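You operate a simulated robot arm through the tools that you are given. There is no shell and no other tool. Be economical: measure what you need, move in short steps, check, and stop when the job is done.

You run a simulated two-armed robot. Do the job below in one go: nothing can be reset, and whatever is moved stays where it is left.

JOB
Vacuum the crumbs off the bookcase.
Fine: steady the vacuum with your other hand as you slide its switch; put it back where it lay, switched off. Set down upright: cream hand vacuum.
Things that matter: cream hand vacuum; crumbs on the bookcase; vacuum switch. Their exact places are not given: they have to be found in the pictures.

It is judged by the outcome, as a careful person would: the job done as asked, and still so three seconds after it is handed in. It fails if anything else is knocked over, pushed out of place, dropped, spilled or broken.

ROBOT AND FRAMES
Two 7-joint arms with two-finger parallel grippers on one trunk, on a base that drives. Base frame: it is fixed to the floor where the robot stands at the start and does not move with it; the origin is under the middle of the robot, x ahead of it, y to its left, z up; the surface under the hand at the start is at about z = 860. Lengths are in mm, angles in rad, forces in N, time in s.
The left shoulder is at the start at [70, 134, 1226], the right one opposite. With the tool pointing down near the work surface each hand reaches from about 100 to 640 mm from the robot's upright axis, wherever it stands, measured 20 degrees to its own side. Places, roughly: crumbs on the bookcase [500, -400, 900]; vacuum switch [500, 0, 900]. Payload 1.57 kg a hand.
The TCP of each hand is the grasp point between the finger pads, 30 mm short of the fingertips. In the tool frame z runs along the fingers and y along their closing line. The gripper opens to 80 mm. The fingers are 17 mm wide and 12 mm thick; the gripper's body (40 by 82 mm) begins 80 mm behind the TCP.
Orientation is that of the tool frame in the base frame, as a unit quaternion [x, y, z, w]. With the fingers straight down and closing along the base's y, the tool's x points along the base's -x, its y along +y and its z along -z.

CONTROLS
- The arms move only by the tool drive_tool. It takes "left_plan", "right_plan" or both (then of equal length, played together; a hand with none holds still); each is a list of rows, each a list of 3 entries, a list of its own where there are three numbers: the shift along the tool's x, y, z in units of 100 mm (1.0 is 100 mm), then the turn, a rotation vector about the tool's x, y, z in units of 90 degrees (1.0 is 90 degrees), then the opening, from 0 (shut) to 1 (fully open). In form: [[[dx, dy, dz], [ax, ay, az], hand], ...]. A call has 1 to 10 rows; each row is the pose to reach, as a shift and turn from the pose commanded when the call began, along the tool's axes at that moment. A call with a number of a shift or a turn outside -1 to 1 is refused whole. Each row takes 0.2 s and may step no farther than 50 mm and 0.15 rad from the row before; otherwise, or with a gripper value out of range, the whole call is refused. Where a pose cannot be reached the arm comes as near as it can. A force on the tool above 40 N (or 10 N above the force at the start of the call, whichever is more), or a blocked arm, ends the call early, and 0.2 s more pass. Each finger travels about 153 mm/s and halts on what it meets, pressing with about 34 N; the grip force reading is that of the motor and also rises with nothing between the fingers. The clock runs only during rows and for 0.2 s after the last one: add rows that repeat a pose to give the fingers time. It gives the time, the measured TCP pose, the force on the tool (base axes), the opening and the grip force at its end, in the units of the frame above (readings bear some noise), with the torque about the TCP (base axes, N m) and any sound that the robot's microphone picked up.
- Cameras (640 x 400 px; columns grow to the right, rows downward): "scene" is now at [129.1, -10.3, 1421]; the picture's right is [-0.29, -0.96, 0.00], its down [-0.77, 0.24, -0.59] and it looks along [0.56, -0.17, -0.81] (base axes); focal length 278 px, centre (320, 200). "left" rides on the left gripper at [72, 7, -122] in its tool frame; the picture's right is [-0.09, 1.00, 0.00], its down [-0.84, -0.08, -0.54] and it looks along [-0.54, -0.05, 0.84] (tool axes); focal length 238 px, centre (320, 200). "right" rides on the right gripper at [72, -7, -122] in its tool frame; the picture's right is [0.09, 1.00, 0.00], its down [-0.84, 0.08, -0.54] and it looks along [-0.54, 0.05, 0.84] (tool axes); focal length 238 px, centre (320, 200).
- get_image(camera): a new picture of that camera. No time passes.
- lift_body(by): slides the trunk up (or, below 0, down) by that many mm; the arms and the scene camera ride with it, the base frame stays. It gives what a move gives, with no picture.
- roll_base(legs): drives the robot by 1 to 6 legs, each [ahead, left, turn to the left] in mm, mm and rad, along the robot's own axes; the way and the turn of a leg run together, so that a leg with both is an arc; at most 1500 mm and 3.142 rad a leg. The arms and the cameras ride along, it lands a little off, and it stops where it bumps. It gives what a move gives.
- pan_tilt(pan, tilt): turns the head with the scene camera to pan (to the left, within 1.501 rad either way) and tilt (down, from -0.506 to 1.204), counted from straight ahead of the robot. It gives what a move gives.
- point_at(camera, pixels): for up to 12 pixels [column, row] of the newest picture of that camera ("zoom" is the newest enlarged one), the place [x, y, z] in the base frame of the surface seen there, good to about 2 mm, but the place of the scene camera against the robot may be out by one fixed shift of up to 25 mm in any direction. No time passes.
- inspect(camera, box): a new picture of the part [left, top, right, bottom] of that camera's present view, enlarged. No time passes.
- hand_in(): hands the job in; it is judged then, once.

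Work in short steps. Measure before you move; look again where a grasp or a placing could have gone wrong, and mend it. You have 80 turns and 78 pictures in all, those below and enlarged ones among them. Open the grippers and draw the arms clear of the work before you hand the job in, unless the task says otherwise; then end with one line.

The tools are called after "Request:" as name(argument=value, ...) on one line, values as JSON. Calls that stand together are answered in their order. drive_tool: Moves the arms, as the interface text tells. Its arguments: {"type":"object","properties":{"left_plan":{"type":"array"},"right_plan":{"type":"array"}},"required":[]} The other tools are called the same way: lift_body (by) slides the trunk up or down; roll_base (legs) drives the base; pan_tilt (pan, tilt) turns the head that bears the scene camera; get_image (camera) takes a picture; point_at (camera, pixels) gives the place of the surface under pixels of a picture; inspect (camera, box) takes an enlarged picture of a part of a camera's view; hand_in () hands the job in.

At the start:

```text
t: 0.0
left_eef_pos: [328.5, 23.6, 1161.5]
left_orientation: [-0.001, 1.0, -0.001, 0.0]
left_contact_force: [-0.3, -0.3, 0.0]
left_torque: [0.01, 0.02, 0.0]
left_grip_width: 80.1
left_grasp_force: 0.1
right_eef_pos: [363.0, -398.7, 1140.4]
right_orientation: [0.0, 1.0, 0.0, -0.001]
right_contact_force: [0.6, 0.0, 0.1]
right_torque: [0.03, -0.02, -0.03]
right_grip_width: 80.1
right_grasp_force: 0.1
trunk travel left (down, up): [-800.0, 140.0]
robot x, y, heading: [-3.1, 1.4, 0.005]
head pan, tilt: [-0.297, 0.944]
```

scene: 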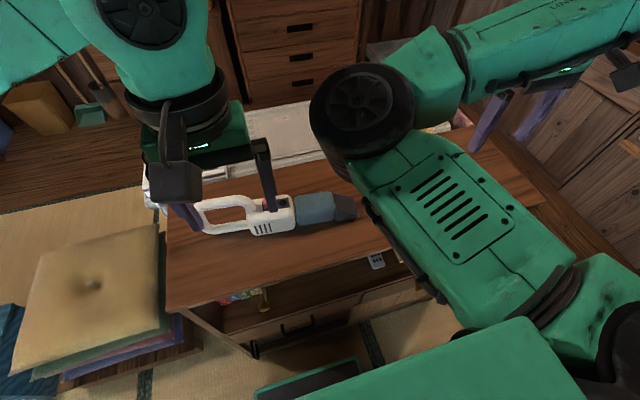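
right: 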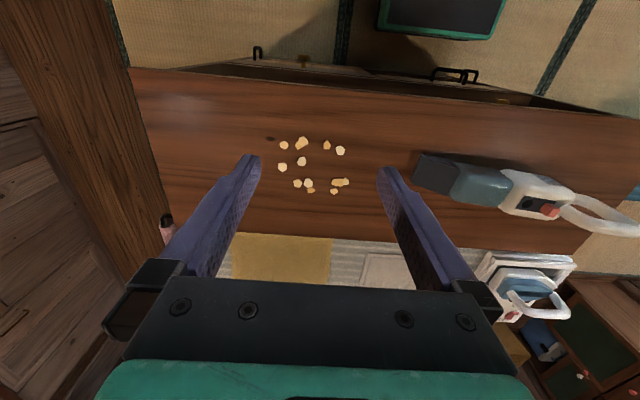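
left: 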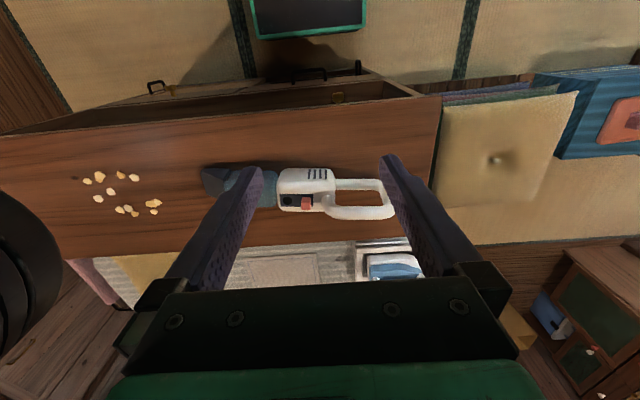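

The left view shows the vacuum (body near 305,190, handle loop to 390,200, nozzle toward 210,180), and the crumbs are near (120,190). I'll enlarge and measure both.

Request:
inspect(camera="left", box=[180, 130, 420, 280])

Request:
point_at(camera="left", pixels=[[207, 180], [240, 178], [285, 180], [305, 204], [287, 200], [318, 176], [355, 183], [370, 198], [388, 200], [350, 150], [350, 225], [100, 180]])

Request:
point_at(camera="right", pixels=[[283, 144], [302, 143], [326, 145], [340, 150], [282, 167], [302, 161], [297, 183], [309, 186], [334, 190], [344, 182], [160, 215], [270, 140]])

```text
2.67 times, centred on (300, 205) of left
```

zoom: 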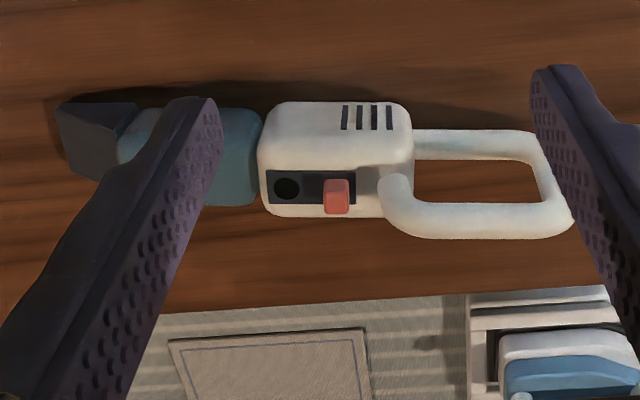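

```text
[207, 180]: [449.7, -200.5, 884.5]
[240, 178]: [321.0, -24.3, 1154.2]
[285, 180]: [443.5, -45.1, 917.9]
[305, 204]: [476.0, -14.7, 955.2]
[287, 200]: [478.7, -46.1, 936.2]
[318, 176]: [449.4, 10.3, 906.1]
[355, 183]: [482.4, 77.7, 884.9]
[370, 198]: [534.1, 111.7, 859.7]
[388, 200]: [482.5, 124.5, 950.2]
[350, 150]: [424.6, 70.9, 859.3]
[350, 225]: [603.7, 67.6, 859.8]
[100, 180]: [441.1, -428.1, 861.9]
```

```text
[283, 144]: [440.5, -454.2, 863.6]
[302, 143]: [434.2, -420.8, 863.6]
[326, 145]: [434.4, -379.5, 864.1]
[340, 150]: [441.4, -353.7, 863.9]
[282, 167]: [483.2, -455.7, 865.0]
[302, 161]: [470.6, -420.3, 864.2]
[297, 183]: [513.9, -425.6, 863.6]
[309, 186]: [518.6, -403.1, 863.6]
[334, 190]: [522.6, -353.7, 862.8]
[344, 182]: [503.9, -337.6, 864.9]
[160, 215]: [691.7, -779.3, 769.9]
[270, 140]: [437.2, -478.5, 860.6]
```

The vacuum stands upright with a vertical handle loop. I'll measure its edges and the switch in the enlarged picture.

Request:
point_at(camera="zoom", pixels=[[300, 163], [300, 213], [337, 185], [337, 208], [285, 188], [318, 190], [370, 205], [480, 145], [480, 205], [480, 232], [550, 180], [235, 195]])

Request:
point_at(camera="zoom", pixels=[[300, 110], [300, 140], [400, 120], [395, 180], [400, 225], [560, 225], [420, 235], [240, 120], [90, 130], [75, 150], [110, 170], [330, 205]])

Request:
inspect(camera="right", box=[400, 130, 640, 280])

Request:
inspect(camera="scene", box=[140, 120, 380, 270])

```text
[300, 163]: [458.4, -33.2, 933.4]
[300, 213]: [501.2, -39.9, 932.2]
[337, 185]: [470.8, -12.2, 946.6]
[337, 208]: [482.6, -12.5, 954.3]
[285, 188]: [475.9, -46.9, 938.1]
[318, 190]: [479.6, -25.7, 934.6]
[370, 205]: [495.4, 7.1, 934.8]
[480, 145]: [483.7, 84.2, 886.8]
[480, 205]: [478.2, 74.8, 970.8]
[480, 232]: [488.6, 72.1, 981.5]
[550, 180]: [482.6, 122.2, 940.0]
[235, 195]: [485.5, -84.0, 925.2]
```

```text
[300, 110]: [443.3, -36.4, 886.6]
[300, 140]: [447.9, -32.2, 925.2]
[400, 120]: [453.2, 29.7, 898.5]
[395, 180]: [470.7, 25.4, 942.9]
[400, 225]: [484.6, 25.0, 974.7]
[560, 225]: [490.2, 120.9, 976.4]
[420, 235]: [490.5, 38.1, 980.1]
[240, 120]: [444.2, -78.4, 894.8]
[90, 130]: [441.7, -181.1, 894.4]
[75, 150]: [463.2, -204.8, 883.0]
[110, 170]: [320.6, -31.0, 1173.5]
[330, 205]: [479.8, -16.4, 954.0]
```

```text
2.67 times, centred on (520, 205) of right
```

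zoom: 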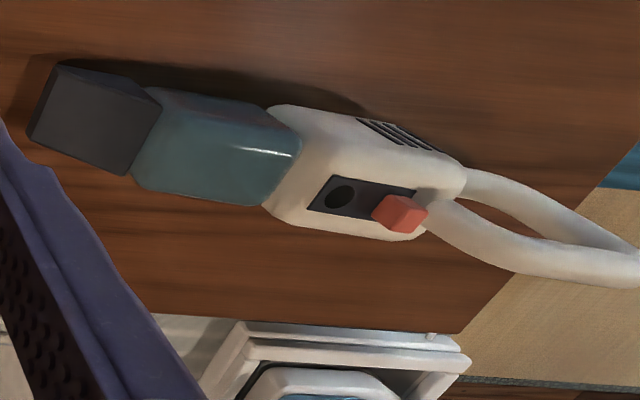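

```text
2.67 times, centred on (260, 195) of scene
```

zoom: 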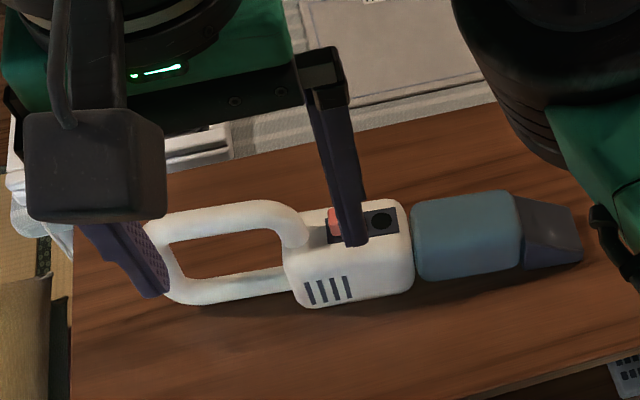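

The vacuum is about x 443–520, nozzle tip y −205. The top handle bar is at x≈485, y 30–125, z≈970, and the switch knob is at (478,−12,955). I'll yaw both hands 90° so the fingers close along x and the cameras face away from each other.

Request:
drive_tool(left_plan=[[[0, 0, 0], [0, 0, 0.095], 1], [[0, 0, 0], [0, 0, 0.19], 1], [[0, 0, 0], [0, 0, 0.285], 1], [[0, 0, 0], [0, 0, 0.38], 1], [[0, 0, 0], [0, 0, 0.475], 1], [[0, 0, 0], [0, 0, 0.57], 1], [[0, 0, 0], [0, 0, 0.665], 1], [[0, 0, 0], [0, 0, 0.76], 1], [[0, 0, 0], [0, 0, 0.855], 1], [[0, 0, 0], [0, 0, 0.95], 1]], right_plan=[[[0, 0, 0], [0, 0, -0.095], 1], [[0, 0, 0], [0, 0, -0.19], 0.8], [[0, 0, 0], [0, 0, -0.285], 0.6], [[0, 0, 0], [0, 0, -0.38], 0.5], [[0, 0, 0], [0, 0, -0.475], 0.5], [[0, 0, 0], [0, 0, -0.57], 0.5], [[0, 0, 0], [0, 0, -0.665], 0.5], [[0, 0, 0], [0, 0, -0.76], 0.5], [[0, 0, 0], [0, 0, -0.855], 0.5], [[0, 0, 0], [0, 0, -0.95], 0.5]])

```text
t: 2.2
left_eef_pos: [268.4, 6.2, 1158.0]
left_orientation: [0.678, 0.735, 0.0, 0.002]
left_contact_force: [-0.4, -0.2, 0.5]
left_torque: [0.01, -0.03, -0.02]
left_grip_width: 80.2
left_grasp_force: 0.0
left hand out of reach, approached as far as the arm can: row 9, 10
right_eef_pos: [361.4, -400.0, 1141.4]
right_orientation: [-0.68, 0.733, -0.001, 0.001]
right_contact_force: [-0.1, 0.2, -0.4]
right_torque: [0.02, 0.02, -0.01]
right_grip_width: 40.0
right_grasp_force: 0.1
trunk travel left (down, up): [-800.0, 140.0]
robot x, y, heading: [-2.1, -2.1, 0.003]
head pan, tilt: [-0.297, 0.944]
```

The right hand turned cleanly, but the left came close to its reach limit near the trunk. I'll move the left hand outward, +x and +y, and finish the turn there.

Request:
drive_tool(left_plan=[[[0.1, 0.3, 0], [0, 0, 0], 1], [[0.2, 0.65, 0], [0, 0, 0], 1], [[0.4, 1.0, 0], [0, 0, 0], 1], [[0.4, 1.0, 0], [0, 0, 0.05], 1]], right_plan=[[[0, 0, 0], [0, 0, -0.05], 0.5], [[0, 0, 0], [0, 0, -0.05], 0.5], [[0, 0, 0], [0, 0, -0.05], 0.5], [[0, 0, 0], [0, 0, -0.05], 0.5]])

```text
t: 3.2
left_eef_pos: [251.4, 10.3, 1152.8]
left_orientation: [0.705, 0.709, 0.001, 0.001]
left_contact_force: [0.5, -0.6, 0.1]
left_torque: [0.04, -0.05, 0.01]
left_grip_width: 80.0
left_grasp_force: 0.1
left hand out of reach, approached as far as the arm can: row 1, 2, 3, 4
right_eef_pos: [362.5, -398.7, 1140.2]
right_orientation: [-0.707, 0.707, 0.0, 0.0]
right_contact_force: [0.3, -1.0, 0.4]
right_torque: [0.01, 0.02, -0.01]
right_grip_width: 40.3
right_grasp_force: 0.0
trunk travel left (down, up): [-800.0, 140.0]
robot x, y, heading: [-2.0, -1.0, 0.002]
head pan, tilt: [-0.297, 0.944]
```

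The left wrist is at a limit with this yaw. I'll back the left yaw off to about 60° at the more outward pose, to see what it can reach.

Request:
drive_tool(left_plan=[[[0, 0, 0], [0, 0, -0.09], 1], [[0, 0, 0], [0, 0, -0.18], 1], [[0, 0, 0], [0, 0, -0.27], 1], [[0, 0, 0], [0, 0, -0.33], 1], [[0, 0, 0], [0, 0, -0.33], 1], [[0, 0, 0], [0, 0, -0.33], 1]])

```text
t: 4.6
left_eef_pos: [249.0, 15.3, 1151.6]
left_orientation: [0.502, 0.865, -0.001, -0.001]
left_contact_force: [-0.1, 0.0, -0.4]
left_torque: [-0.04, 0.0, 0.01]
left_grip_width: 79.9
left_grasp_force: 0.1
right_eef_pos: [362.9, -399.3, 1140.3]
right_orientation: [-0.706, 0.708, 0.0, 0.0]
right_contact_force: [0.6, 0.2, 0.1]
right_torque: [0.02, -0.01, -0.01]
right_grip_width: 39.8
right_grasp_force: 0.1
trunk travel left (down, up): [-800.0, 140.0]
robot x, y, heading: [-0.7, -0.7, -0.004]
head pan, tilt: [-0.297, 0.944]
```

The pose re-anchors to the actual one, now at (249,15) and yaw 60°. I'll move the left hand outward to about (430,100) in this yaw.

Request:
drive_tool(left_plan=[[[0, 0.4, 0], [0, 0, 0], 1], [[0, 0.7, 0], [0, 0, 0], 1], [[-0.1, 1.0, 0], [0, 0, 0], 1], [[-0.1, 1.0, 0], [0, 0, 0], 1]])

Request:
drive_tool(left_plan=[[[0, 0.4, 0], [0, 0, 0.08], 1], [[0, 0.7, 0], [0, 0, 0.16], 1], [[0, 1.0, 0], [0, 0, 0.24], 1], [[0, 1.0, 0], [0, 0, 0.33], 1], [[0, 1.0, 0], [0, 0, 0.33], 1]])

```text
t: 5.6
left_eef_pos: [341.8, 58.4, 1150.6]
left_orientation: [0.502, 0.865, -0.001, 0.0]
left_contact_force: [0.2, 0.0, 0.5]
left_torque: [0.01, -0.02, 0.0]
left_grip_width: 79.9
left_grasp_force: 0.1
right_eef_pos: [361.9, -399.4, 1140.2]
right_orientation: [0.708, -0.707, 0.0, -0.001]
right_contact_force: [-0.1, 0.3, 0.0]
right_torque: [0.0, 0.03, 0.01]
right_grip_width: 39.8
right_grasp_force: 0.1
trunk travel left (down, up): [-800.0, 140.0]
robot x, y, heading: [-0.6, 1.3, -0.001]
head pan, tilt: [-0.297, 0.944]
```

```text
t: 6.8
left_eef_pos: [248.1, 20.4, 1148.0]
left_orientation: [0.706, 0.708, 0.0, 0.0]
left_contact_force: [0.3, 0.6, 0.1]
left_torque: [-0.03, -0.02, 0.0]
left_grip_width: 80.0
left_grasp_force: 0.1
left hand out of reach, approached as far as the arm can: row 1, 2, 3, 4, 5
right_eef_pos: [363.4, -399.1, 1140.1]
right_orientation: [-0.707, 0.707, 0.0, 0.0]
right_contact_force: [-0.2, 0.1, -0.2]
right_torque: [0.0, 0.01, 0.0]
right_grip_width: 39.8
right_grasp_force: 0.1
trunk travel left (down, up): [-800.0, 140.0]
robot x, y, heading: [-0.2, 0.5, 0.001]
head pan, tilt: [-0.297, 0.944]
```

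The hand is high relative to the shoulder (tool down at z≈1150), which limits reach. I'll raise the trunk 130 mm, then bring the hands down and outward.

Request:
lift_body(by=130)

Request:
drive_tool(left_plan=[[[0.1, 0.0, 0.4], [0, 0, 0], 1], [[0.2, 0, 0.8], [0, 0, 0], 1], [[0.3, 0.3, 1.0], [0, 0, 0], 1], [[0.4, 0.7, 1.0], [0, 0, 0], 1], [[0.5, 1.0, 1.0], [0, 0, 0], 1], [[0.5, 1.0, 1.0], [0, 0, 0], 1]], right_plan=[[[0, 0, 0.4], [0, 0, 0], 0.5], [[0, 0, 0.8], [0, 0, 0], 0.5], [[0, 0, 1.0], [0, 0, 0], 0.5], [[0, 0, 1.0], [0, 0, 0], 0.5], [[0, 0, 1.0], [0, 0, 0], 0.5], [[0, 0, 1.0], [0, 0, 0], 0.5]])

```text
t: 8.4
left_eef_pos: [247.6, 21.9, 1277.0]
left_orientation: [0.705, 0.709, 0.0, 0.0]
left_contact_force: [-0.1, 0.4, -0.5]
left_torque: [-0.03, 0.02, -0.01]
left_grip_width: 79.8
left_grasp_force: 0.0
right_eef_pos: [362.4, -399.2, 1269.5]
right_orientation: [0.708, -0.707, 0.0, 0.0]
right_contact_force: [0.0, 0.8, -0.2]
right_torque: [0.0, -0.01, 0.02]
right_grip_width: 39.8
right_grasp_force: 0.0
trunk travel left (down, up): [-930.0, 10.0]
robot x, y, heading: [3.0, -4.0, -0.0]
head pan, tilt: [-0.297, 0.944]
```

```text
t: 9.8
left_eef_pos: [245.2, 33.4, 1246.2]
left_orientation: [0.703, 0.711, -0.001, -0.001]
left_contact_force: [-0.2, -1.2, -0.3]
left_torque: [0.0, 0.01, 0.03]
left_grip_width: 80.3
left_grasp_force: 0.1
left hand out of reach, approached as far as the arm can: row 1, 2, 3, 4, 5, 6
right_eef_pos: [362.8, -400.1, 1171.4]
right_orientation: [0.707, -0.707, -0.001, 0.001]
right_contact_force: [-1.0, 0.0, 0.2]
right_torque: [0.0, 0.01, -0.01]
right_grip_width: 39.9
right_grasp_force: 0.0
trunk travel left (down, up): [-930.0, 10.0]
robot x, y, heading: [-0.9, -2.0, -0.003]
head pan, tilt: [-0.297, 0.944]
```

The left joint limit binds, so I'll unwind the left yaw to about 0, then reposition.

Request:
drive_tool(left_plan=[[[0, 0, 0], [0, 0, -0.095], 1], [[0, 0, 0], [0, 0, -0.19], 1], [[0, 0, 0], [0, 0, -0.285], 1], [[0, 0, 0], [0, 0, -0.38], 1], [[0, 0, 0], [0, 0, -0.475], 1], [[0, 0, 0], [0, 0, -0.57], 1], [[0, 0, 0], [0, 0, -0.665], 1], [[0, 0, 0], [0, 0, -0.76], 1], [[0, 0, 0], [0, 0, -0.855], 1], [[0, 0, 0], [0, 0, -0.95], 1]])

Request:
drive_tool(left_plan=[[[-0.4, 0.3, 0.0], [0, 0, 0], 1], [[-0.8, 0.4, 0.2], [0, 0, 0], 1], [[-1.0, 0.6, 0.6], [0, 0, 0], 1], [[-1.0, 0.6, 1.0], [0, 0, 0], 1], [[-1.0, 0.6, 1.0], [0, 0, 0], 1]])

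Request:
drive_tool(left_plan=[[[-0.4, 0.0, 0.0], [0, 0, 0], 1], [[-0.7, 0.0, 0.3], [0, 0, 0], 1], [[-1.0, 0.0, 0.6], [0, 0, 0], 1], [[-1.0, 0.0, 1.0], [0, 0, 0], 1], [[-1.0, 0.0, 1.0], [0, 0, 0], 1]])

```text
t: 12.0
left_eef_pos: [245.1, 36.6, 1247.5]
left_orientation: [0.036, 0.999, 0.001, 0.0]
left_contact_force: [-0.1, 0.9, 0.3]
left_torque: [0.01, -0.03, 0.03]
left_grip_width: 80.0
left_grasp_force: 0.0
right_eef_pos: [362.6, -399.8, 1171.1]
right_orientation: [-0.707, 0.708, 0.0, 0.0]
right_contact_force: [-0.2, 0.0, -0.5]
right_torque: [0.01, -0.03, -0.02]
right_grip_width: 39.7
right_grasp_force: 0.2
trunk travel left (down, up): [-930.0, 10.0]
robot x, y, heading: [0.8, -0.9, -0.002]
head pan, tilt: [-0.297, 0.944]
```

```text
t: 13.2
left_eef_pos: [350.7, 91.0, 1147.0]
left_orientation: [0.038, 0.999, 0.0, 0.0]
left_contact_force: [-0.1, 0.3, 0.4]
left_torque: [0.01, 0.01, 0.01]
left_grip_width: 80.1
left_grasp_force: 0.1
right_eef_pos: [363.3, -399.9, 1170.2]
right_orientation: [0.707, -0.707, 0.0, 0.0]
right_contact_force: [0.0, -0.4, -0.7]
right_torque: [0.01, 0.0, 0.05]
right_grip_width: 39.7
right_grasp_force: 0.0
trunk travel left (down, up): [-930.0, 10.0]
robot x, y, heading: [2.5, 0.1, -0.0]
head pan, tilt: [-0.297, 0.944]
```

```text
t: 14.4
left_eef_pos: [447.8, 80.7, 1048.3]
left_orientation: [0.038, 0.999, 0.0, 0.0]
left_contact_force: [-0.3, 0.1, -0.2]
left_torque: [0.03, -0.01, 0.02]
left_grip_width: 79.9
left_grasp_force: 0.0
right_eef_pos: [363.3, -399.0, 1170.0]
right_orientation: [0.707, -0.707, 0.0, 0.001]
right_contact_force: [0.3, 0.2, 0.3]
right_torque: [-0.01, 0.01, 0.03]
right_grip_width: 40.2
right_grasp_force: 0.0
trunk travel left (down, up): [-930.0, 10.0]
robot x, y, heading: [0.2, 0.5, -0.002]
head pan, tilt: [-0.297, 0.944]
```

The left hand is at (448,81,1048), with fingertips 35 mm above the handle. I'll try the turn here.

Request:
drive_tool(left_plan=[[[0, 0, 0], [0, 0, 0.095], 1], [[0, 0, 0], [0, 0, 0.19], 1], [[0, 0, 0], [0, 0, 0.285], 1], [[0, 0, 0], [0, 0, 0.38], 1], [[0, 0, 0], [0, 0, 0.475], 1], [[0, 0, 0], [0, 0, 0.57], 1], [[0, 0, 0], [0, 0, 0.665], 1], [[0, 0, 0], [0, 0, 0.76], 1], [[0, 0, 0], [0, 0, 0.855], 1], [[0, 0, 0], [0, 0, 0.95], 1]])

```text
t: 16.6
left_eef_pos: [295.2, 73.5, 1041.1]
left_orientation: [0.688, 0.723, 0.047, 0.042]
left_contact_force: [-0.3, -0.1, 0.2]
left_torque: [0.02, -0.04, 0.02]
left_grip_width: 79.6
left_grasp_force: 0.1
left hand out of reach, approached as far as the arm can: row 5, 6, 7, 8, 9, 10
right_eef_pos: [364.3, -400.8, 1170.0]
right_orientation: [0.708, -0.706, -0.001, -0.001]
right_contact_force: [-0.5, -0.2, -0.7]
right_torque: [0.02, 0.0, 0.03]
right_grip_width: 39.8
right_grasp_force: 0.0
trunk travel left (down, up): [-930.0, 10.0]
robot x, y, heading: [-2.9, -0.4, 0.0]
head pan, tilt: [-0.297, 0.944]
```

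This turn direction is limited on the left arm, so I'll use the opposite yaw (tool x toward −y) and tilt the right hand away later. First I'll raise it a little and unwind.

Request:
drive_tool(left_plan=[[[0, 0, -0.2], [0, 0, -0.09], 1], [[0, 0, -0.4], [0, 0, -0.18], 1], [[0, 0, -0.4], [0, 0, -0.27], 1], [[0, 0, -0.4], [0, 0, -0.36], 1], [[0, 0, -0.4], [0, 0, -0.45], 1], [[0, 0, -0.4], [0, 0, -0.54], 1], [[0, 0, -0.4], [0, 0, -0.63], 1], [[0, 0, -0.4], [0, 0, -0.72], 1], [[0, 0, -0.4], [0, 0, -0.81], 1], [[0, 0, -0.4], [0, 0, -0.9], 1]])

Request:
drive_tool(left_plan=[[[-0.2, 0, 0], [0, 0, -0.09], 1], [[-0.5, 0, 0], [0, 0, -0.18], 1], [[-0.8, 0, 0], [0, 0, -0.27], 1], [[-1, 0, 0], [0, 0, -0.36], 1], [[-1, 0, 0], [0, 0, -0.45], 1], [[-1, 0, 0], [0, 0, -0.54], 1], [[-1, 0, 0], [0, 0, -0.63], 1], [[-1, 0, 0], [0, 0, -0.72], 1], [[-1, 0, 0], [0, 0, -0.81], 1], [[-1, 0, 0], [0, 0, -0.9], 1]])

```text
t: 18.8
left_eef_pos: [289.6, 78.2, 1087.3]
left_orientation: [0.053, 0.997, 0.006, 0.063]
left_contact_force: [-0.3, -0.8, -0.3]
left_torque: [0.02, -0.02, -0.02]
left_grip_width: 79.9
left_grasp_force: 0.0
right_eef_pos: [362.5, -399.5, 1171.6]
right_orientation: [-0.707, 0.707, 0.0, -0.001]
right_contact_force: [0.1, 1.0, 1.0]
right_torque: [0.0, 0.01, 0.0]
right_grip_width: 39.9
right_grasp_force: 0.1
trunk travel left (down, up): [-930.0, 10.0]
robot x, y, heading: [-3.3, -0.7, 0.0]
head pan, tilt: [-0.297, 0.944]
```

```text
t: 21.0
left_eef_pos: [388.8, 67.8, 1098.3]
left_orientation: [-0.608, 0.791, -0.036, 0.051]
left_contact_force: [-0.1, 0.2, 0.1]
left_torque: [-0.01, 0.04, 0.01]
left_grip_width: 80.0
left_grasp_force: 0.0
right_eef_pos: [363.5, -398.9, 1170.9]
right_orientation: [0.707, -0.707, 0.0, 0.0]
right_contact_force: [-0.2, -0.1, -0.6]
right_torque: [-0.05, -0.03, -0.01]
right_grip_width: 40.0
right_grasp_force: 0.1
trunk travel left (down, up): [-930.0, 10.0]
robot x, y, heading: [-3.2, -2.8, 0.002]
head pan, tilt: [-0.297, 0.944]
```

That direction works. I'll correct the orientation to an exact −90° with the tool vertical, and move over the handle's rear half at about (485,100,1048).

Request:
drive_tool(left_plan=[[[-0.2, -0.25, 0.1], [-0.03, 0.005, -0.06], 1], [[-0.35, -0.5, 0.3], [-0.06, 0.01, -0.12], 1], [[-0.53, -0.78, 0.5], [-0.078, 0.0135, -0.166], 1], [[-0.53, -0.78, 0.62], [-0.078, 0.0135, -0.166], 1], [[-0.53, -0.78, 0.62], [-0.078, 0.0135, -0.166], 1]])

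Request:
get_image(camera="left")

Request:
get_image(camera="scene")

```text
t: 22.2
left_eef_pos: [485.3, 98.5, 1048.9]
left_orientation: [-0.707, 0.708, -0.001, 0.001]
left_contact_force: [0.2, -0.3, -0.5]
left_torque: [-0.03, -0.03, -0.04]
left_grip_width: 80.1
left_grasp_force: 0.1
right_eef_pos: [363.1, -399.5, 1170.8]
right_orientation: [0.707, -0.707, 0.0, 0.0]
right_contact_force: [0.1, -0.1, 0.2]
right_torque: [0.01, -0.02, -0.03]
right_grip_width: 39.8
right_grasp_force: 0.1
trunk travel left (down, up): [-930.0, 10.0]
robot x, y, heading: [-0.6, 0.5, -0.002]
head pan, tilt: [-0.297, 0.944]
```

```text
71 pictures are left
```

left: 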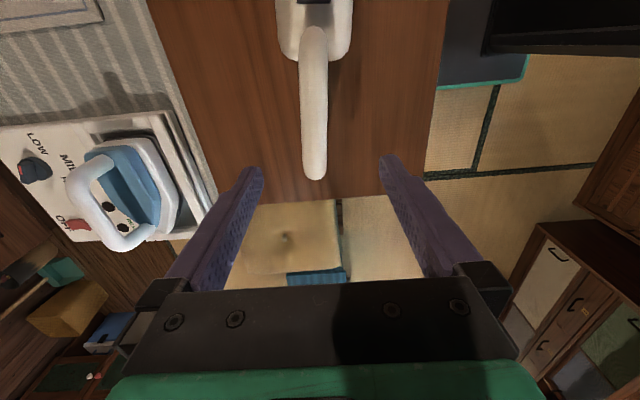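

```text
70 pictures are left
```

scene: 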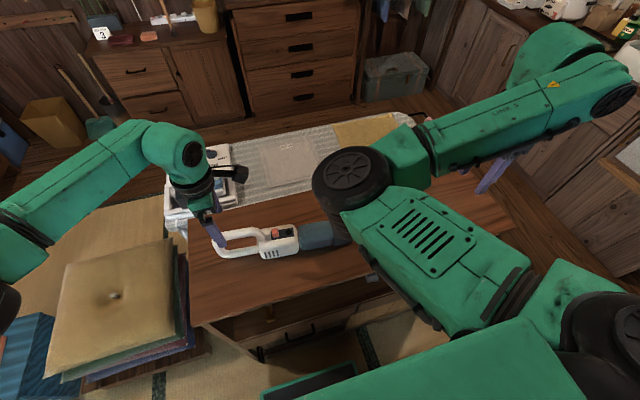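

The handle bar is centred between the fingers (column ~314). I'll measure its exact position.

Request:
point_at(camera="left", pixels=[[314, 60], [314, 100], [314, 130], [314, 160], [303, 130], [325, 130], [314, 175], [314, 40], [345, 30], [281, 30], [318, 2], [240, 195]])

Request:
inspect(camera="left", box=[240, 0, 400, 100])

```text
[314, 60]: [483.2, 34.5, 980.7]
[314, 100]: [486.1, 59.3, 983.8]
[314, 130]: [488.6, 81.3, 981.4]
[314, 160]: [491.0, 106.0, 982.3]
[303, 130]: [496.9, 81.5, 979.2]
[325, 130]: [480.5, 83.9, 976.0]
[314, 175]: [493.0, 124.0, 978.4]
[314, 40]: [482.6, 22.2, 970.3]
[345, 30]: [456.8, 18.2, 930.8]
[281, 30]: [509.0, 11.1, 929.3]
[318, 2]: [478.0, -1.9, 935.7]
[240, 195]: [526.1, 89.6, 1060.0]
```

```text
4.00 times, centred on (320, 50) of left
```

zoom: 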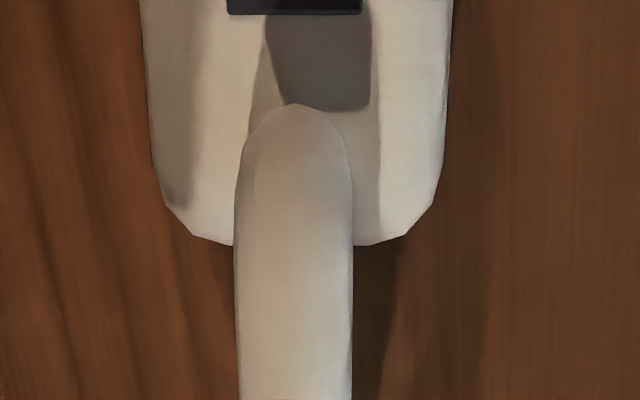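

The vacuum is yawed about 0.1 rad and its bar axis runs (0.11,1). I'll align the left hand to the bar, descend so the TCP is at z≈968 and x≈490, and check before closing.

Request:
drive_tool(left_plan=[[[0, -0.05, 0.2], [0, 0, 0.065], 1], [[0, -0.05, 0.5], [0, 0, 0.065], 1], [[0, -0.05, 0.81], [0, 0, 0.065], 1], [[0, -0.05, 0.81], [0, 0, 0.065], 1]])

Request:
get_image(camera="left")

```text
t: 23.2
left_eef_pos: [490.1, 97.4, 967.8]
left_orientation: [-0.67, 0.743, -0.001, 0.001]
left_contact_force: [0.1, -0.1, -0.1]
left_torque: [-0.02, -0.01, 0.0]
left_grip_width: 80.2
left_grasp_force: 0.1
right_eef_pos: [364.7, -399.5, 1170.3]
right_orientation: [0.707, -0.707, 0.0, 0.0]
right_contact_force: [-0.7, -1.0, 0.0]
right_torque: [0.01, 0.0, -0.02]
right_grip_width: 40.0
right_grasp_force: 0.1
trunk travel left (down, up): [-930.0, 10.0]
robot x, y, heading: [1.8, 1.3, -0.004]
head pan, tilt: [-0.297, 0.944]
```

```text
68 pictures are left
```

left: 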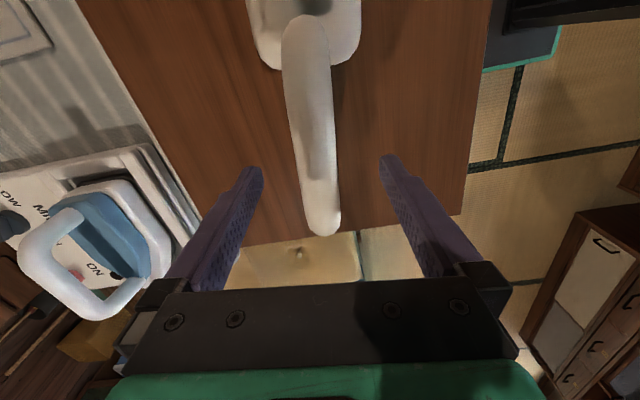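

The tilt of the bar in this picture matches the tool's −x direction, so the hand is aligned. I'll check the bar's place between the pads.

Request:
point_at(camera="left", pixels=[[297, 150], [316, 150], [335, 150], [298, 200], [320, 200], [341, 200], [322, 228], [255, 175], [387, 165]])

```text
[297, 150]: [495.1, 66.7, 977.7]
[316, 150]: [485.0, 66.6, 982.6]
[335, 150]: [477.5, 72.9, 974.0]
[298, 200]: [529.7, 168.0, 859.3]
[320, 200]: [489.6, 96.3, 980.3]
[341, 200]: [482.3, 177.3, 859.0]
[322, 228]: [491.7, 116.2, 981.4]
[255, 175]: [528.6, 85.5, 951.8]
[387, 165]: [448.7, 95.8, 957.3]
```

The bar centre (489.6, 96) coincides with the TCP (490, 97). I'll close the left gripper.

Request:
drive_tool(left_plan=[[[0, 0, 0], [0, 0, 0], 0.5], [[0, 0, 0], [0, 0, 0], 0.2], [[0, 0, 0], [0, 0, 0], 0], [[0, 0, 0], [0, 0, 0], 0]])

Request:
inspect(camera="scene", box=[180, 130, 420, 280])

```text
t: 24.2
left_eef_pos: [491.0, 97.5, 969.1]
left_orientation: [-0.669, 0.743, -0.001, 0.0]
left_contact_force: [-0.3, -1.0, 0.1]
left_torque: [-0.01, 0.0, 0.15]
left_grip_width: 21.3
left_grasp_force: 34.1
right_eef_pos: [363.5, -399.8, 1172.2]
right_orientation: [0.708, -0.706, 0.0, -0.001]
right_contact_force: [0.5, 0.5, 0.2]
right_torque: [-0.01, 0.04, -0.04]
right_grip_width: 40.2
right_grasp_force: 0.1
trunk travel left (down, up): [-930.0, 10.0]
robot x, y, heading: [-0.7, 1.1, 0.003]
head pan, tilt: [-0.297, 0.944]
```

```text
2.67 times, centred on (300, 205) of scene
```

zoom: 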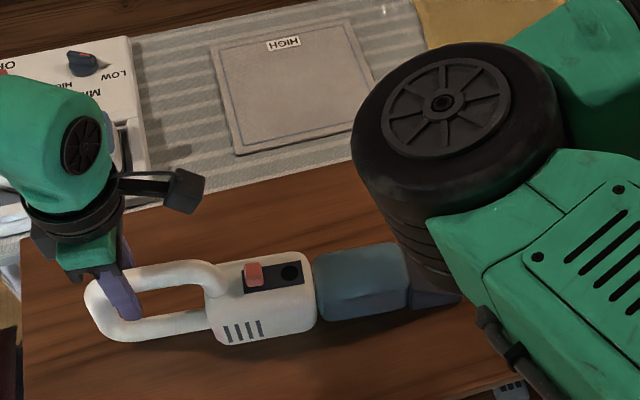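

The handle is gripped (21 mm, 34 N). The right hand now approaches from −y, tilted 0.4 rad so its body leans away from the left camera, to a stop above and beside the switch.

Request:
drive_tool(right_plan=[[[-0.25, -0.15, 0], [0, -0.07, 0.02], 0.5], [[-0.5, -0.3, 0], [0, -0.14, 0.04], 0.5], [[-0.75, -0.45, 0], [0, -0.2, 0.055], 0.5], [[-1.0, -0.6, 0], [0, -0.255, 0.065], 0.5], [[-1.0, -0.6, 0], [0, -0.255, 0.065], 0.5]])

Request:
drive_tool(right_plan=[[[-0.3, -0.05, 0.3], [0, 0, 0], 0.5], [[-0.6, -0.1, 0.6], [0, 0, 0], 0.5], [[-0.91, -0.15, 0.9], [0, 0, 0], 0.5], [[-0.91, -0.15, 0.9], [0, 0, 0], 0.5]])

Request:
get_image(camera="right")

```text
t: 25.4
left_eef_pos: [489.8, 99.5, 967.8]
left_orientation: [-0.67, 0.743, 0.0, 0.0]
left_contact_force: [0.0, -0.5, 0.0]
left_torque: [0.57, -0.03, -0.11]
left_grip_width: 21.8
left_grasp_force: 33.8
right_eef_pos: [422.6, -297.1, 1170.7]
right_orientation: [-0.657, 0.728, 0.14, 0.14]
right_contact_force: [0.7, -0.8, 0.0]
right_torque: [-0.03, 0.0, 0.01]
right_grip_width: 39.9
right_grasp_force: 0.0
right hand out of reach, approached as far as the arm can: row 2, 3
trunk travel left (down, up): [-930.0, 10.0]
robot x, y, heading: [-0.7, -0.1, -0.009]
head pan, tilt: [-0.297, 0.944]
```

```text
t: 26.4
left_eef_pos: [491.0, 98.7, 966.4]
left_orientation: [-0.669, 0.743, -0.001, 0.001]
left_contact_force: [-0.5, 1.8, -0.4]
left_torque: [0.23, 0.06, -0.1]
left_grip_width: 21.6
left_grasp_force: 34.0
right_eef_pos: [447.4, -185.5, 1120.2]
right_orientation: [-0.654, 0.729, 0.143, 0.141]
right_contact_force: [0.1, -0.2, -0.1]
right_torque: [-0.03, -0.01, 0.01]
right_grip_width: 39.9
right_grasp_force: 0.1
trunk travel left (down, up): [-930.0, 10.0]
robot x, y, heading: [1.2, -1.8, -0.001]
head pan, tilt: [-0.297, 0.944]
```

```text
66 pictures are left
```

right: 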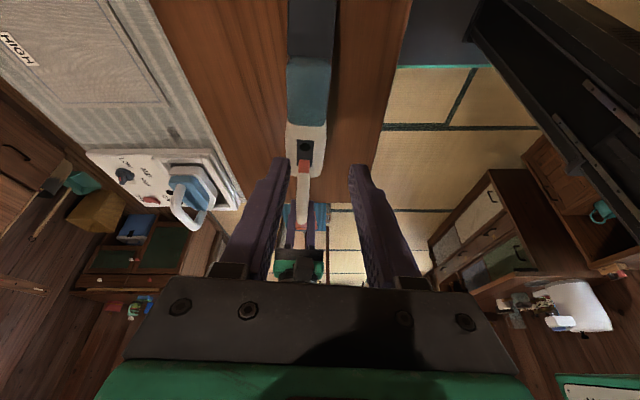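

The knob shows at (304,163), ahead between the fingers. I'll measure it.

Request:
inspect(camera="right", box=[264, 90, 344, 240])

Request:
point_at(camera="right", pixels=[[304, 163], [304, 160], [300, 165], [308, 165], [304, 148], [295, 145], [315, 145], [304, 175], [303, 210], [320, 130], [291, 130], [306, 90]])

```text
2.67 times, centred on (304, 165) of right
```

zoom: 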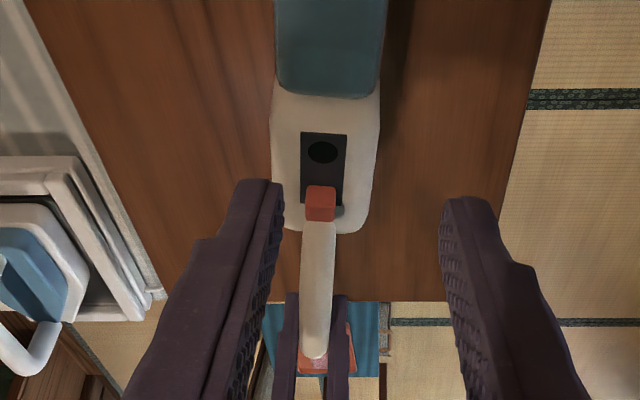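

```text
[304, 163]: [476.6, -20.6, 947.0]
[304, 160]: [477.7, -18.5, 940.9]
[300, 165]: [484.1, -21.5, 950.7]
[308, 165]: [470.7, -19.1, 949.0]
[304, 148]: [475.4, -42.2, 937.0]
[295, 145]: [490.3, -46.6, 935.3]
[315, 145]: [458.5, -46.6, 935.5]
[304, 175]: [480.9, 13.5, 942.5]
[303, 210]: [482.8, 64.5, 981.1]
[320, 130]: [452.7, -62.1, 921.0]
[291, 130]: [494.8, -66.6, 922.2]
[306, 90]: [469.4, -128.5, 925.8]
```

The knob spans x 470–484 and y −20…−4, with its top at z≈955. I'll approach to TCP (477,−24,1010) in two hops.

Request:
drive_tool(right_plan=[[[-0.18, -0.02, 0.27], [0, 0, 0], 0.5], [[-0.36, -0.05, 0.55], [0, 0, 0], 0.5], [[-0.54, -0.07, 0.82], [0, 0, 0], 0.5], [[-0.54, -0.07, 0.82], [0, 0, 0], 0.5]])

Request:
drive_tool(right_plan=[[[-0.18, -0.02, 0.27], [0, 0, 0], 0.5], [[-0.36, -0.05, 0.55], [0, 0, 0], 0.5], [[-0.54, -0.07, 0.82], [0, 0, 0], 0.5], [[-0.54, -0.07, 0.82], [0, 0, 0], 0.5]])

Request:
get_image(camera="right")

Request:
get_image(camera="scene")

```text
t: 27.4
left_eef_pos: [490.6, 96.9, 968.0]
left_orientation: [-0.669, 0.743, 0.0, 0.0]
left_contact_force: [0.1, 1.3, 0.8]
left_torque: [0.26, 0.07, 0.03]
left_grip_width: 21.8
left_grasp_force: 33.7
right_eef_pos: [500.8, -151.6, 1062.6]
right_orientation: [-0.657, 0.727, 0.141, 0.14]
right_contact_force: [-0.1, 0.3, -0.4]
right_torque: [0.0, -0.02, -0.02]
right_grip_width: 39.9
right_grasp_force: 0.0
right hand out of reach, approached as far as the arm can: row 1, 2, 3, 4
trunk travel left (down, up): [-930.0, 10.0]
robot x, y, heading: [-2.7, -0.5, 0.001]
head pan, tilt: [-0.297, 0.944]
```

```text
t: 28.4
left_eef_pos: [489.9, 98.8, 968.0]
left_orientation: [-0.669, 0.743, -0.001, 0.001]
left_contact_force: [0.1, 0.3, 0.9]
left_torque: [0.11, 0.05, 0.02]
left_grip_width: 21.5
left_grasp_force: 34.2
right_eef_pos: [542.2, -84.5, 1000.2]
right_orientation: [-0.657, 0.728, 0.142, 0.139]
right_contact_force: [0.6, -0.5, 0.3]
right_torque: [0.0, 0.01, -0.02]
right_grip_width: 39.9
right_grasp_force: 0.2
right hand out of reach, approached as far as the arm can: row 1, 2, 3, 4
trunk travel left (down, up): [-930.0, 10.0]
robot x, y, heading: [1.0, 2.1, 0.003]
head pan, tilt: [-0.297, 0.944]
```

```text
64 pictures are left
```

right: 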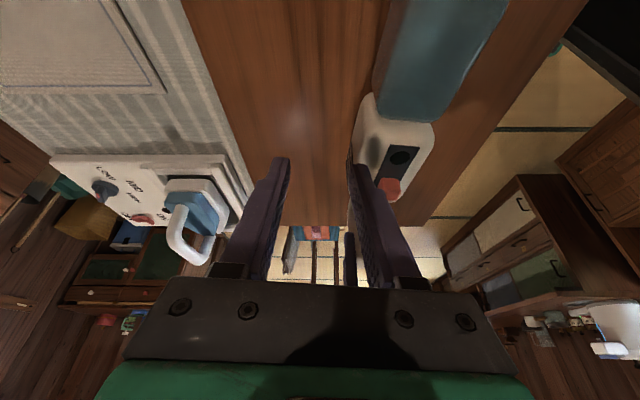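

```text
63 pictures are left
```

scene: 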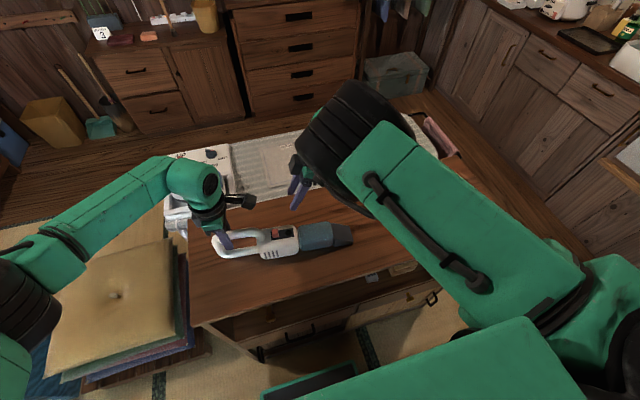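

The right arm hits a limit with that yaw when crossing to the middle. I'll use its natural yaw instead, with one finger going into the gap behind the knob and the hand pitched back. First I'll retreat and unwind.

Request:
drive_tool(right_plan=[[[0.16, 0.1, -0.28], [0, 0, 0], 0.5], [[0.33, 0.2, -0.57], [0, 0, 0], 0.5], [[0.5, 0.32, -0.86], [0, 0, 0], 0.5], [[0.66, 0.43, -1.0], [0, 0.08, 0], 0.5], [[0.8, 0.54, -1.0], [0, 0.17, 0], 0.5], [[1.0, 0.64, -1.0], [0, 0.255, 0], 0.5], [[1.0, 0.64, -1.0], [0, 0.255, 0], 0.5]])

Request:
drive_tool(right_plan=[[[0.2, 0.1, 0], [0, 0, 0.095], 0.5], [[0.4, 0.2, 0], [0, 0, 0.19], 0.5], [[0.5, 0.3, 0], [0, 0, 0.285], 0.5], [[0.5, 0.4, 0], [0, 0, 0.38], 0.5], [[0.5, 0.4, 0], [0, 0, 0.475], 0.5], [[0.5, 0.4, 0], [0, 0, 0.57], 0.5], [[0.5, 0.4, 0], [0, 0, 0.665], 0.5], [[0.5, 0.4, 0], [0, 0, 0.76], 0.5], [[0.5, 0.4, 0], [0, 0, 0.855], 0.5], [[0.5, 0.4, 0], [0, 0, 0.95], 0.5]])

```text
t: 30.0
left_eef_pos: [489.8, 97.4, 968.3]
left_orientation: [-0.67, 0.743, -0.001, 0.002]
left_contact_force: [-0.3, 0.4, 0.3]
left_torque: [0.0, 0.03, -0.05]
left_grip_width: 21.5
left_grasp_force: 34.1
right_eef_pos: [482.7, -226.0, 1054.5]
right_orientation: [-0.67, 0.742, 0.007, -0.008]
right_contact_force: [0.5, -0.4, 0.2]
right_torque: [-0.02, 0.0, 0.04]
right_grip_width: 40.0
right_grasp_force: 0.1
right hand out of reach, approached as far as the arm can: row 5, 6, 7
trunk travel left (down, up): [-930.0, 10.0]
robot x, y, heading: [-0.5, -1.2, 0.001]
head pan, tilt: [-0.297, 0.944]
```

```text
t: 32.2
left_eef_pos: [489.4, 97.9, 968.0]
left_orientation: [-0.669, 0.743, 0.0, 0.0]
left_contact_force: [0.5, 0.5, 0.5]
left_torque: [-0.01, 0.01, 0.01]
left_grip_width: 21.5
left_grasp_force: 33.7
right_eef_pos: [437.5, -271.5, 1056.0]
right_orientation: [0.012, 1.0, 0.0, -0.01]
right_contact_force: [0.1, 0.0, 0.5]
right_torque: [0.01, -0.01, -0.01]
right_grip_width: 40.1
right_grasp_force: 0.1
trunk travel left (down, up): [-930.0, 10.0]
robot x, y, heading: [-0.1, -4.0, -0.003]
head pan, tilt: [-0.297, 0.944]
```

The right hand is unwound. I'll pitch it 0.45 rad (fingers pointing forward-down) with slight yaw, moving +y toward the switch.

Request:
drive_tool(right_plan=[[[0, 0.25, 0], [0, -0.08, 0.012], 0.5], [[0, 0.5, 0], [0, -0.16, 0.025], 0.5], [[0, 0.75, 0], [0, -0.23, 0.04], 0.5], [[0, 1.0, 0], [0, -0.286, 0.05], 0.5], [[0, 1.0, 0], [0, -0.286, 0.05], 0.5]])

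Request:
drive_tool(right_plan=[[[0, 0.4, 0], [0, 0, 0], 0.5], [[0, 0.8, 0], [0, 0, 0], 0.5], [[0, 0.8, 0], [0, 0, 0], 0.5]])

Request:
get_image(camera="right")

Request:
get_image(camera="scene")

```text
t: 33.4
left_eef_pos: [490.2, 97.4, 967.2]
left_orientation: [-0.669, 0.743, 0.0, 0.0]
left_contact_force: [-0.9, 1.1, -0.1]
left_torque: [0.02, -0.01, -0.02]
left_grip_width: 21.5
left_grasp_force: 33.4
right_eef_pos: [493.7, -310.6, 1060.0]
right_orientation: [0.048, 0.976, -0.002, 0.213]
right_contact_force: [-0.7, -0.2, -1.1]
right_torque: [-0.02, -0.01, 0.0]
right_grip_width: 39.9
right_grasp_force: 0.0
right hand out of reach, approached as far as the arm can: row 1, 2, 3, 4, 5
trunk travel left (down, up): [-930.0, 10.0]
robot x, y, heading: [0.3, 0.1, -0.002]
head pan, tilt: [-0.297, 0.944]
```

```text
t: 34.2
left_eef_pos: [491.7, 98.4, 967.5]
left_orientation: [-0.669, 0.743, 0.0, 0.0]
left_contact_force: [0.3, 1.8, -0.4]
left_torque: [0.09, 0.05, -0.06]
left_grip_width: 21.8
left_grasp_force: 33.6
right_eef_pos: [539.4, -287.9, 1060.2]
right_orientation: [0.049, 0.976, -0.002, 0.213]
right_contact_force: [-0.5, 0.2, 0.4]
right_torque: [0.0, 0.01, -0.02]
right_grip_width: 39.9
right_grasp_force: 0.1
right hand out of reach, approached as far as the arm can: row 1, 2, 3
trunk travel left (down, up): [-930.0, 10.0]
robot x, y, heading: [-1.2, -0.8, -0.003]
head pan, tilt: [-0.297, 0.944]
```

```text
62 pictures are left
```

right: 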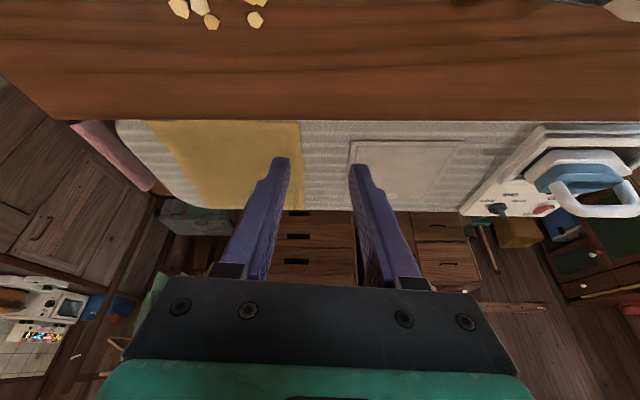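

```text
61 pictures are left
```

scene: 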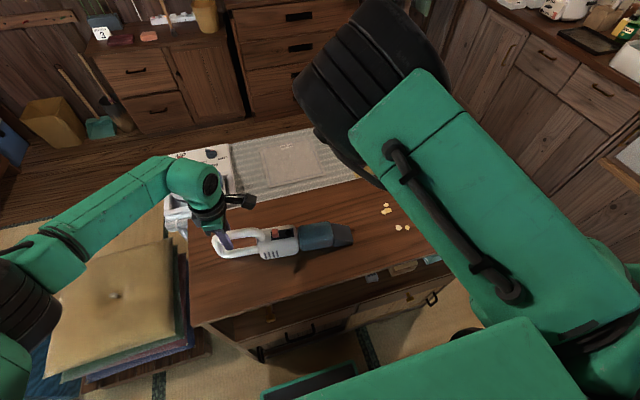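

The right arm jams when crossing the body. I'll release the vacuum where it stands, lift the left hand clear, and withdraw the right. Then I'll turn the base left 0.3 rad so the switch lies on the right arm's side.

Request:
drive_tool(left_plan=[[[0, 0, 0], [0, 0, 0], 0.5], [[0, 0, 0], [0, 0, 0], 1], [[0, 0, 0], [0, 0, 0], 1], [[0, 0, -0.3], [0, 0, 0], 1], [[0, 0, -0.6], [0, 0, 0], 1], [[0, 0, -0.9], [0, 0, 0], 1], [[0, 0, -0.9], [0, 0, 0], 1]], right_plan=[[[0.15, -0.2, -0.2], [0, 0.05, 0], 0.5], [[0.3, -0.4, -0.4], [0, 0.1, 0], 0.5], [[0.5, -0.6, -0.6], [0, 0.15, 0], 0.5], [[0.65, -0.8, -0.8], [0, 0.21, 0], 0.5], [[0.8, -1.0, -1.0], [0, 0.286, 0], 0.5], [[0.8, -1.0, -1.0], [0, 0.286, 0], 0.5], [[0.8, -1.0, -1.0], [0, 0.286, 0], 0.5]])

Request:
get_image(camera="left")

Request:
get_image(camera="scene")

```text
t: 35.8
left_eef_pos: [492.6, 100.1, 1059.5]
left_orientation: [-0.669, 0.743, -0.001, -0.001]
left_contact_force: [-0.6, -1.4, 0.4]
left_torque: [-0.03, -0.01, 0.02]
left_grip_width: 79.9
left_grasp_force: 0.1
right_eef_pos: [415.8, -376.2, 1117.2]
right_orientation: [0.048, 0.999, 0.008, -0.011]
right_contact_force: [-0.3, 0.5, 0.1]
right_torque: [-0.01, 0.0, -0.04]
right_grip_width: 39.9
right_grasp_force: 0.1
trunk travel left (down, up): [-930.0, 10.0]
robot x, y, heading: [-1.2, 0.1, -0.001]
head pan, tilt: [-0.297, 0.944]
```

```text
60 pictures are left
```

left: 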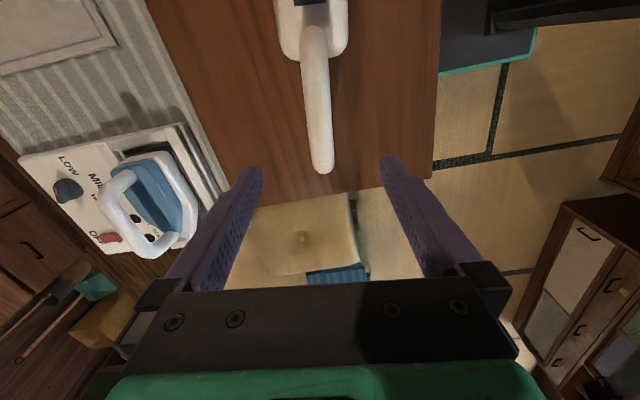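

```text
59 pictures are left
```

scene: 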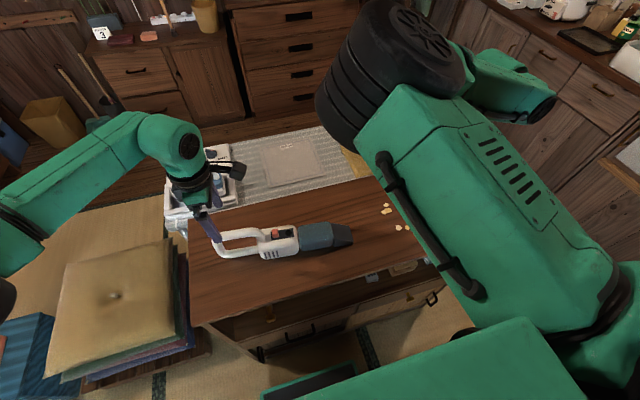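

The vacuum is standing freely where it was. I'll turn the base left 0.3 rad in place.

Request:
roll_base(legs=[[0, 0, 0.3]])

Request:
get_image(camera="scene")

```text
t: 37.1
left_eef_pos: [440.3, 236.6, 1059.6]
left_orientation: [0.771, -0.636, 0.0, -0.002]
left_contact_force: [-0.2, -0.2, 0.3]
left_torque: [0.0, 0.02, 0.0]
left_grip_width: 79.9
left_grasp_force: 0.0
right_eef_pos: [509.0, -238.4, 1117.4]
right_orientation: [-0.1, 0.995, 0.008, -0.011]
right_contact_force: [-0.1, -1.0, -0.3]
right_torque: [0.02, -0.02, 0.01]
right_grip_width: 40.1
right_grasp_force: 0.1
trunk travel left (down, up): [-930.0, 10.0]
robot x, y, heading: [3.1, -1.5, 0.298]
head pan, tilt: [-0.297, 0.944]
```

```text
58 pictures are left
```

scene: 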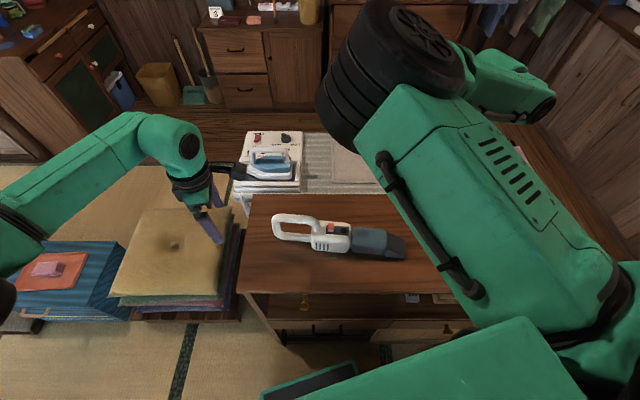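

The left hand returns over the handle, re-aligned. The right hand yaws to about 84° in place.

Request:
drive_tool(left_plan=[[[0.25, -0.04, 0], [0, 0, 0.06], 1], [[0.5, -0.08, 0], [0, 0, 0.12], 1], [[0.72, -0.11, 0], [0, 0, 0.188], 1], [[0.72, -0.11, 0], [0, 0, 0.188], 1], [[0.72, -0.11, 0], [0, 0, 0.188], 1], [[0.72, -0.11, 0], [0, 0, 0.188], 1], [[0.72, -0.11, 0], [0, 0, 0.188], 1], [[0.72, -0.11, 0], [0, 0, 0.188], 1], [[0.72, -0.11, 0], [0, 0, 0.188], 1]], right_plan=[[[0, 0, 0], [0, 0, -0.09], 0.5], [[0, 0, 0], [0, 0, -0.18], 0.5], [[0, 0, 0], [0, 0, -0.27], 0.5], [[0, 0, 0], [0, 0, -0.36], 0.5], [[0, 0, 0], [0, 0, -0.45], 0.5], [[0, 0, 0], [0, 0, -0.54], 0.5], [[0, 0, 0], [0, 0, -0.63], 0.5], [[0, 0, 0], [0, 0, -0.72], 0.5], [[0, 0, 0], [0, 0, -0.805], 0.5]])

```text
t: 39.1
left_eef_pos: [465.3, 171.4, 1058.9]
left_orientation: [-0.67, 0.742, 0.0, 0.001]
left_contact_force: [0.1, 0.1, -0.1]
left_torque: [-0.02, 0.0, 0.01]
left_grip_width: 80.2
left_grasp_force: 0.1
right_eef_pos: [507.5, -238.8, 1117.0]
right_orientation: [-0.67, 0.742, 0.012, -0.005]
right_contact_force: [0.2, 0.5, -0.3]
right_torque: [0.02, -0.02, -0.01]
right_grip_width: 40.4
right_grasp_force: 0.0
trunk travel left (down, up): [-930.0, 10.0]
robot x, y, heading: [-2.3, 0.1, 0.298]
head pan, tilt: [-0.297, 0.944]
```

Both turns succeeded. The left hand goes to hover over the handle, and the right tilts 0.4 rad while moving toward the switch.

Request:
drive_tool(left_plan=[[[0.2, -0.1, 0], [0, 0, 0], 1], [[0.45, -0.2, 0], [0, 0, 0], 1], [[0.7, -0.32, 0], [0, 0, 0], 1], [[0.7, -0.32, 0], [0, 0, 0], 1], [[0.7, -0.32, 0], [0, 0, 0], 1]], right_plan=[[[-0.2, 0.1, 0], [0, -0.07, 0], 0.5], [[-0.45, 0.2, 0], [0, -0.14, 0], 0.5], [[-0.65, 0.3, 0], [0, -0.2, 0], 0.5], [[-0.86, 0.45, 0], [0, -0.255, 0], 0.5], [[-0.86, 0.45, 0], [0, -0.255, 0], 0.5]])

Request:
get_image(camera="right")

Request:
get_image(camera="left")

```text
t: 40.4
left_eef_pos: [490.1, 97.4, 1059.8]
left_orientation: [-0.67, 0.742, 0.0, 0.001]
left_contact_force: [0.4, -0.4, -1.0]
left_torque: [-0.04, 0.03, -0.04]
left_grip_width: 79.8
left_grasp_force: 0.0
right_eef_pos: [471.1, -147.3, 1119.5]
right_orientation: [-0.653, 0.729, 0.145, 0.144]
right_contact_force: [0.7, 0.3, -0.7]
right_torque: [0.03, 0.0, 0.03]
right_grip_width: 40.2
right_grasp_force: 0.0
trunk travel left (down, up): [-930.0, 10.0]
robot x, y, heading: [0.4, -1.9, 0.296]
head pan, tilt: [-0.297, 0.944]
```

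```text
57 pictures are left
```

right: 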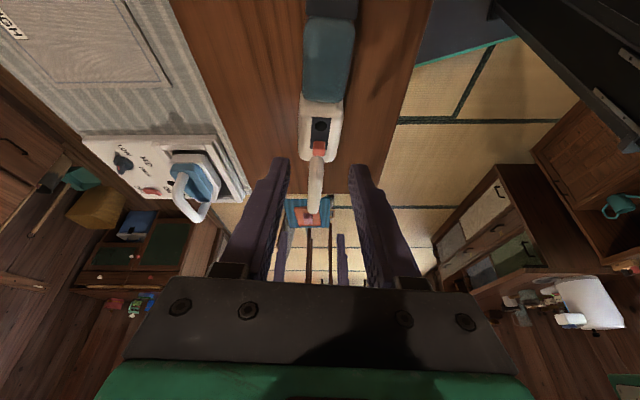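

```text
56 pictures are left
```

left: 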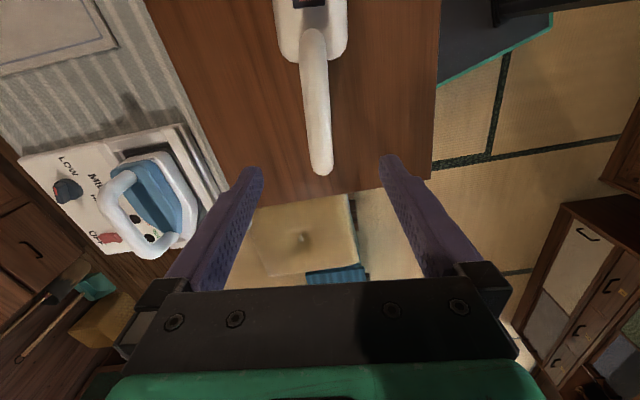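

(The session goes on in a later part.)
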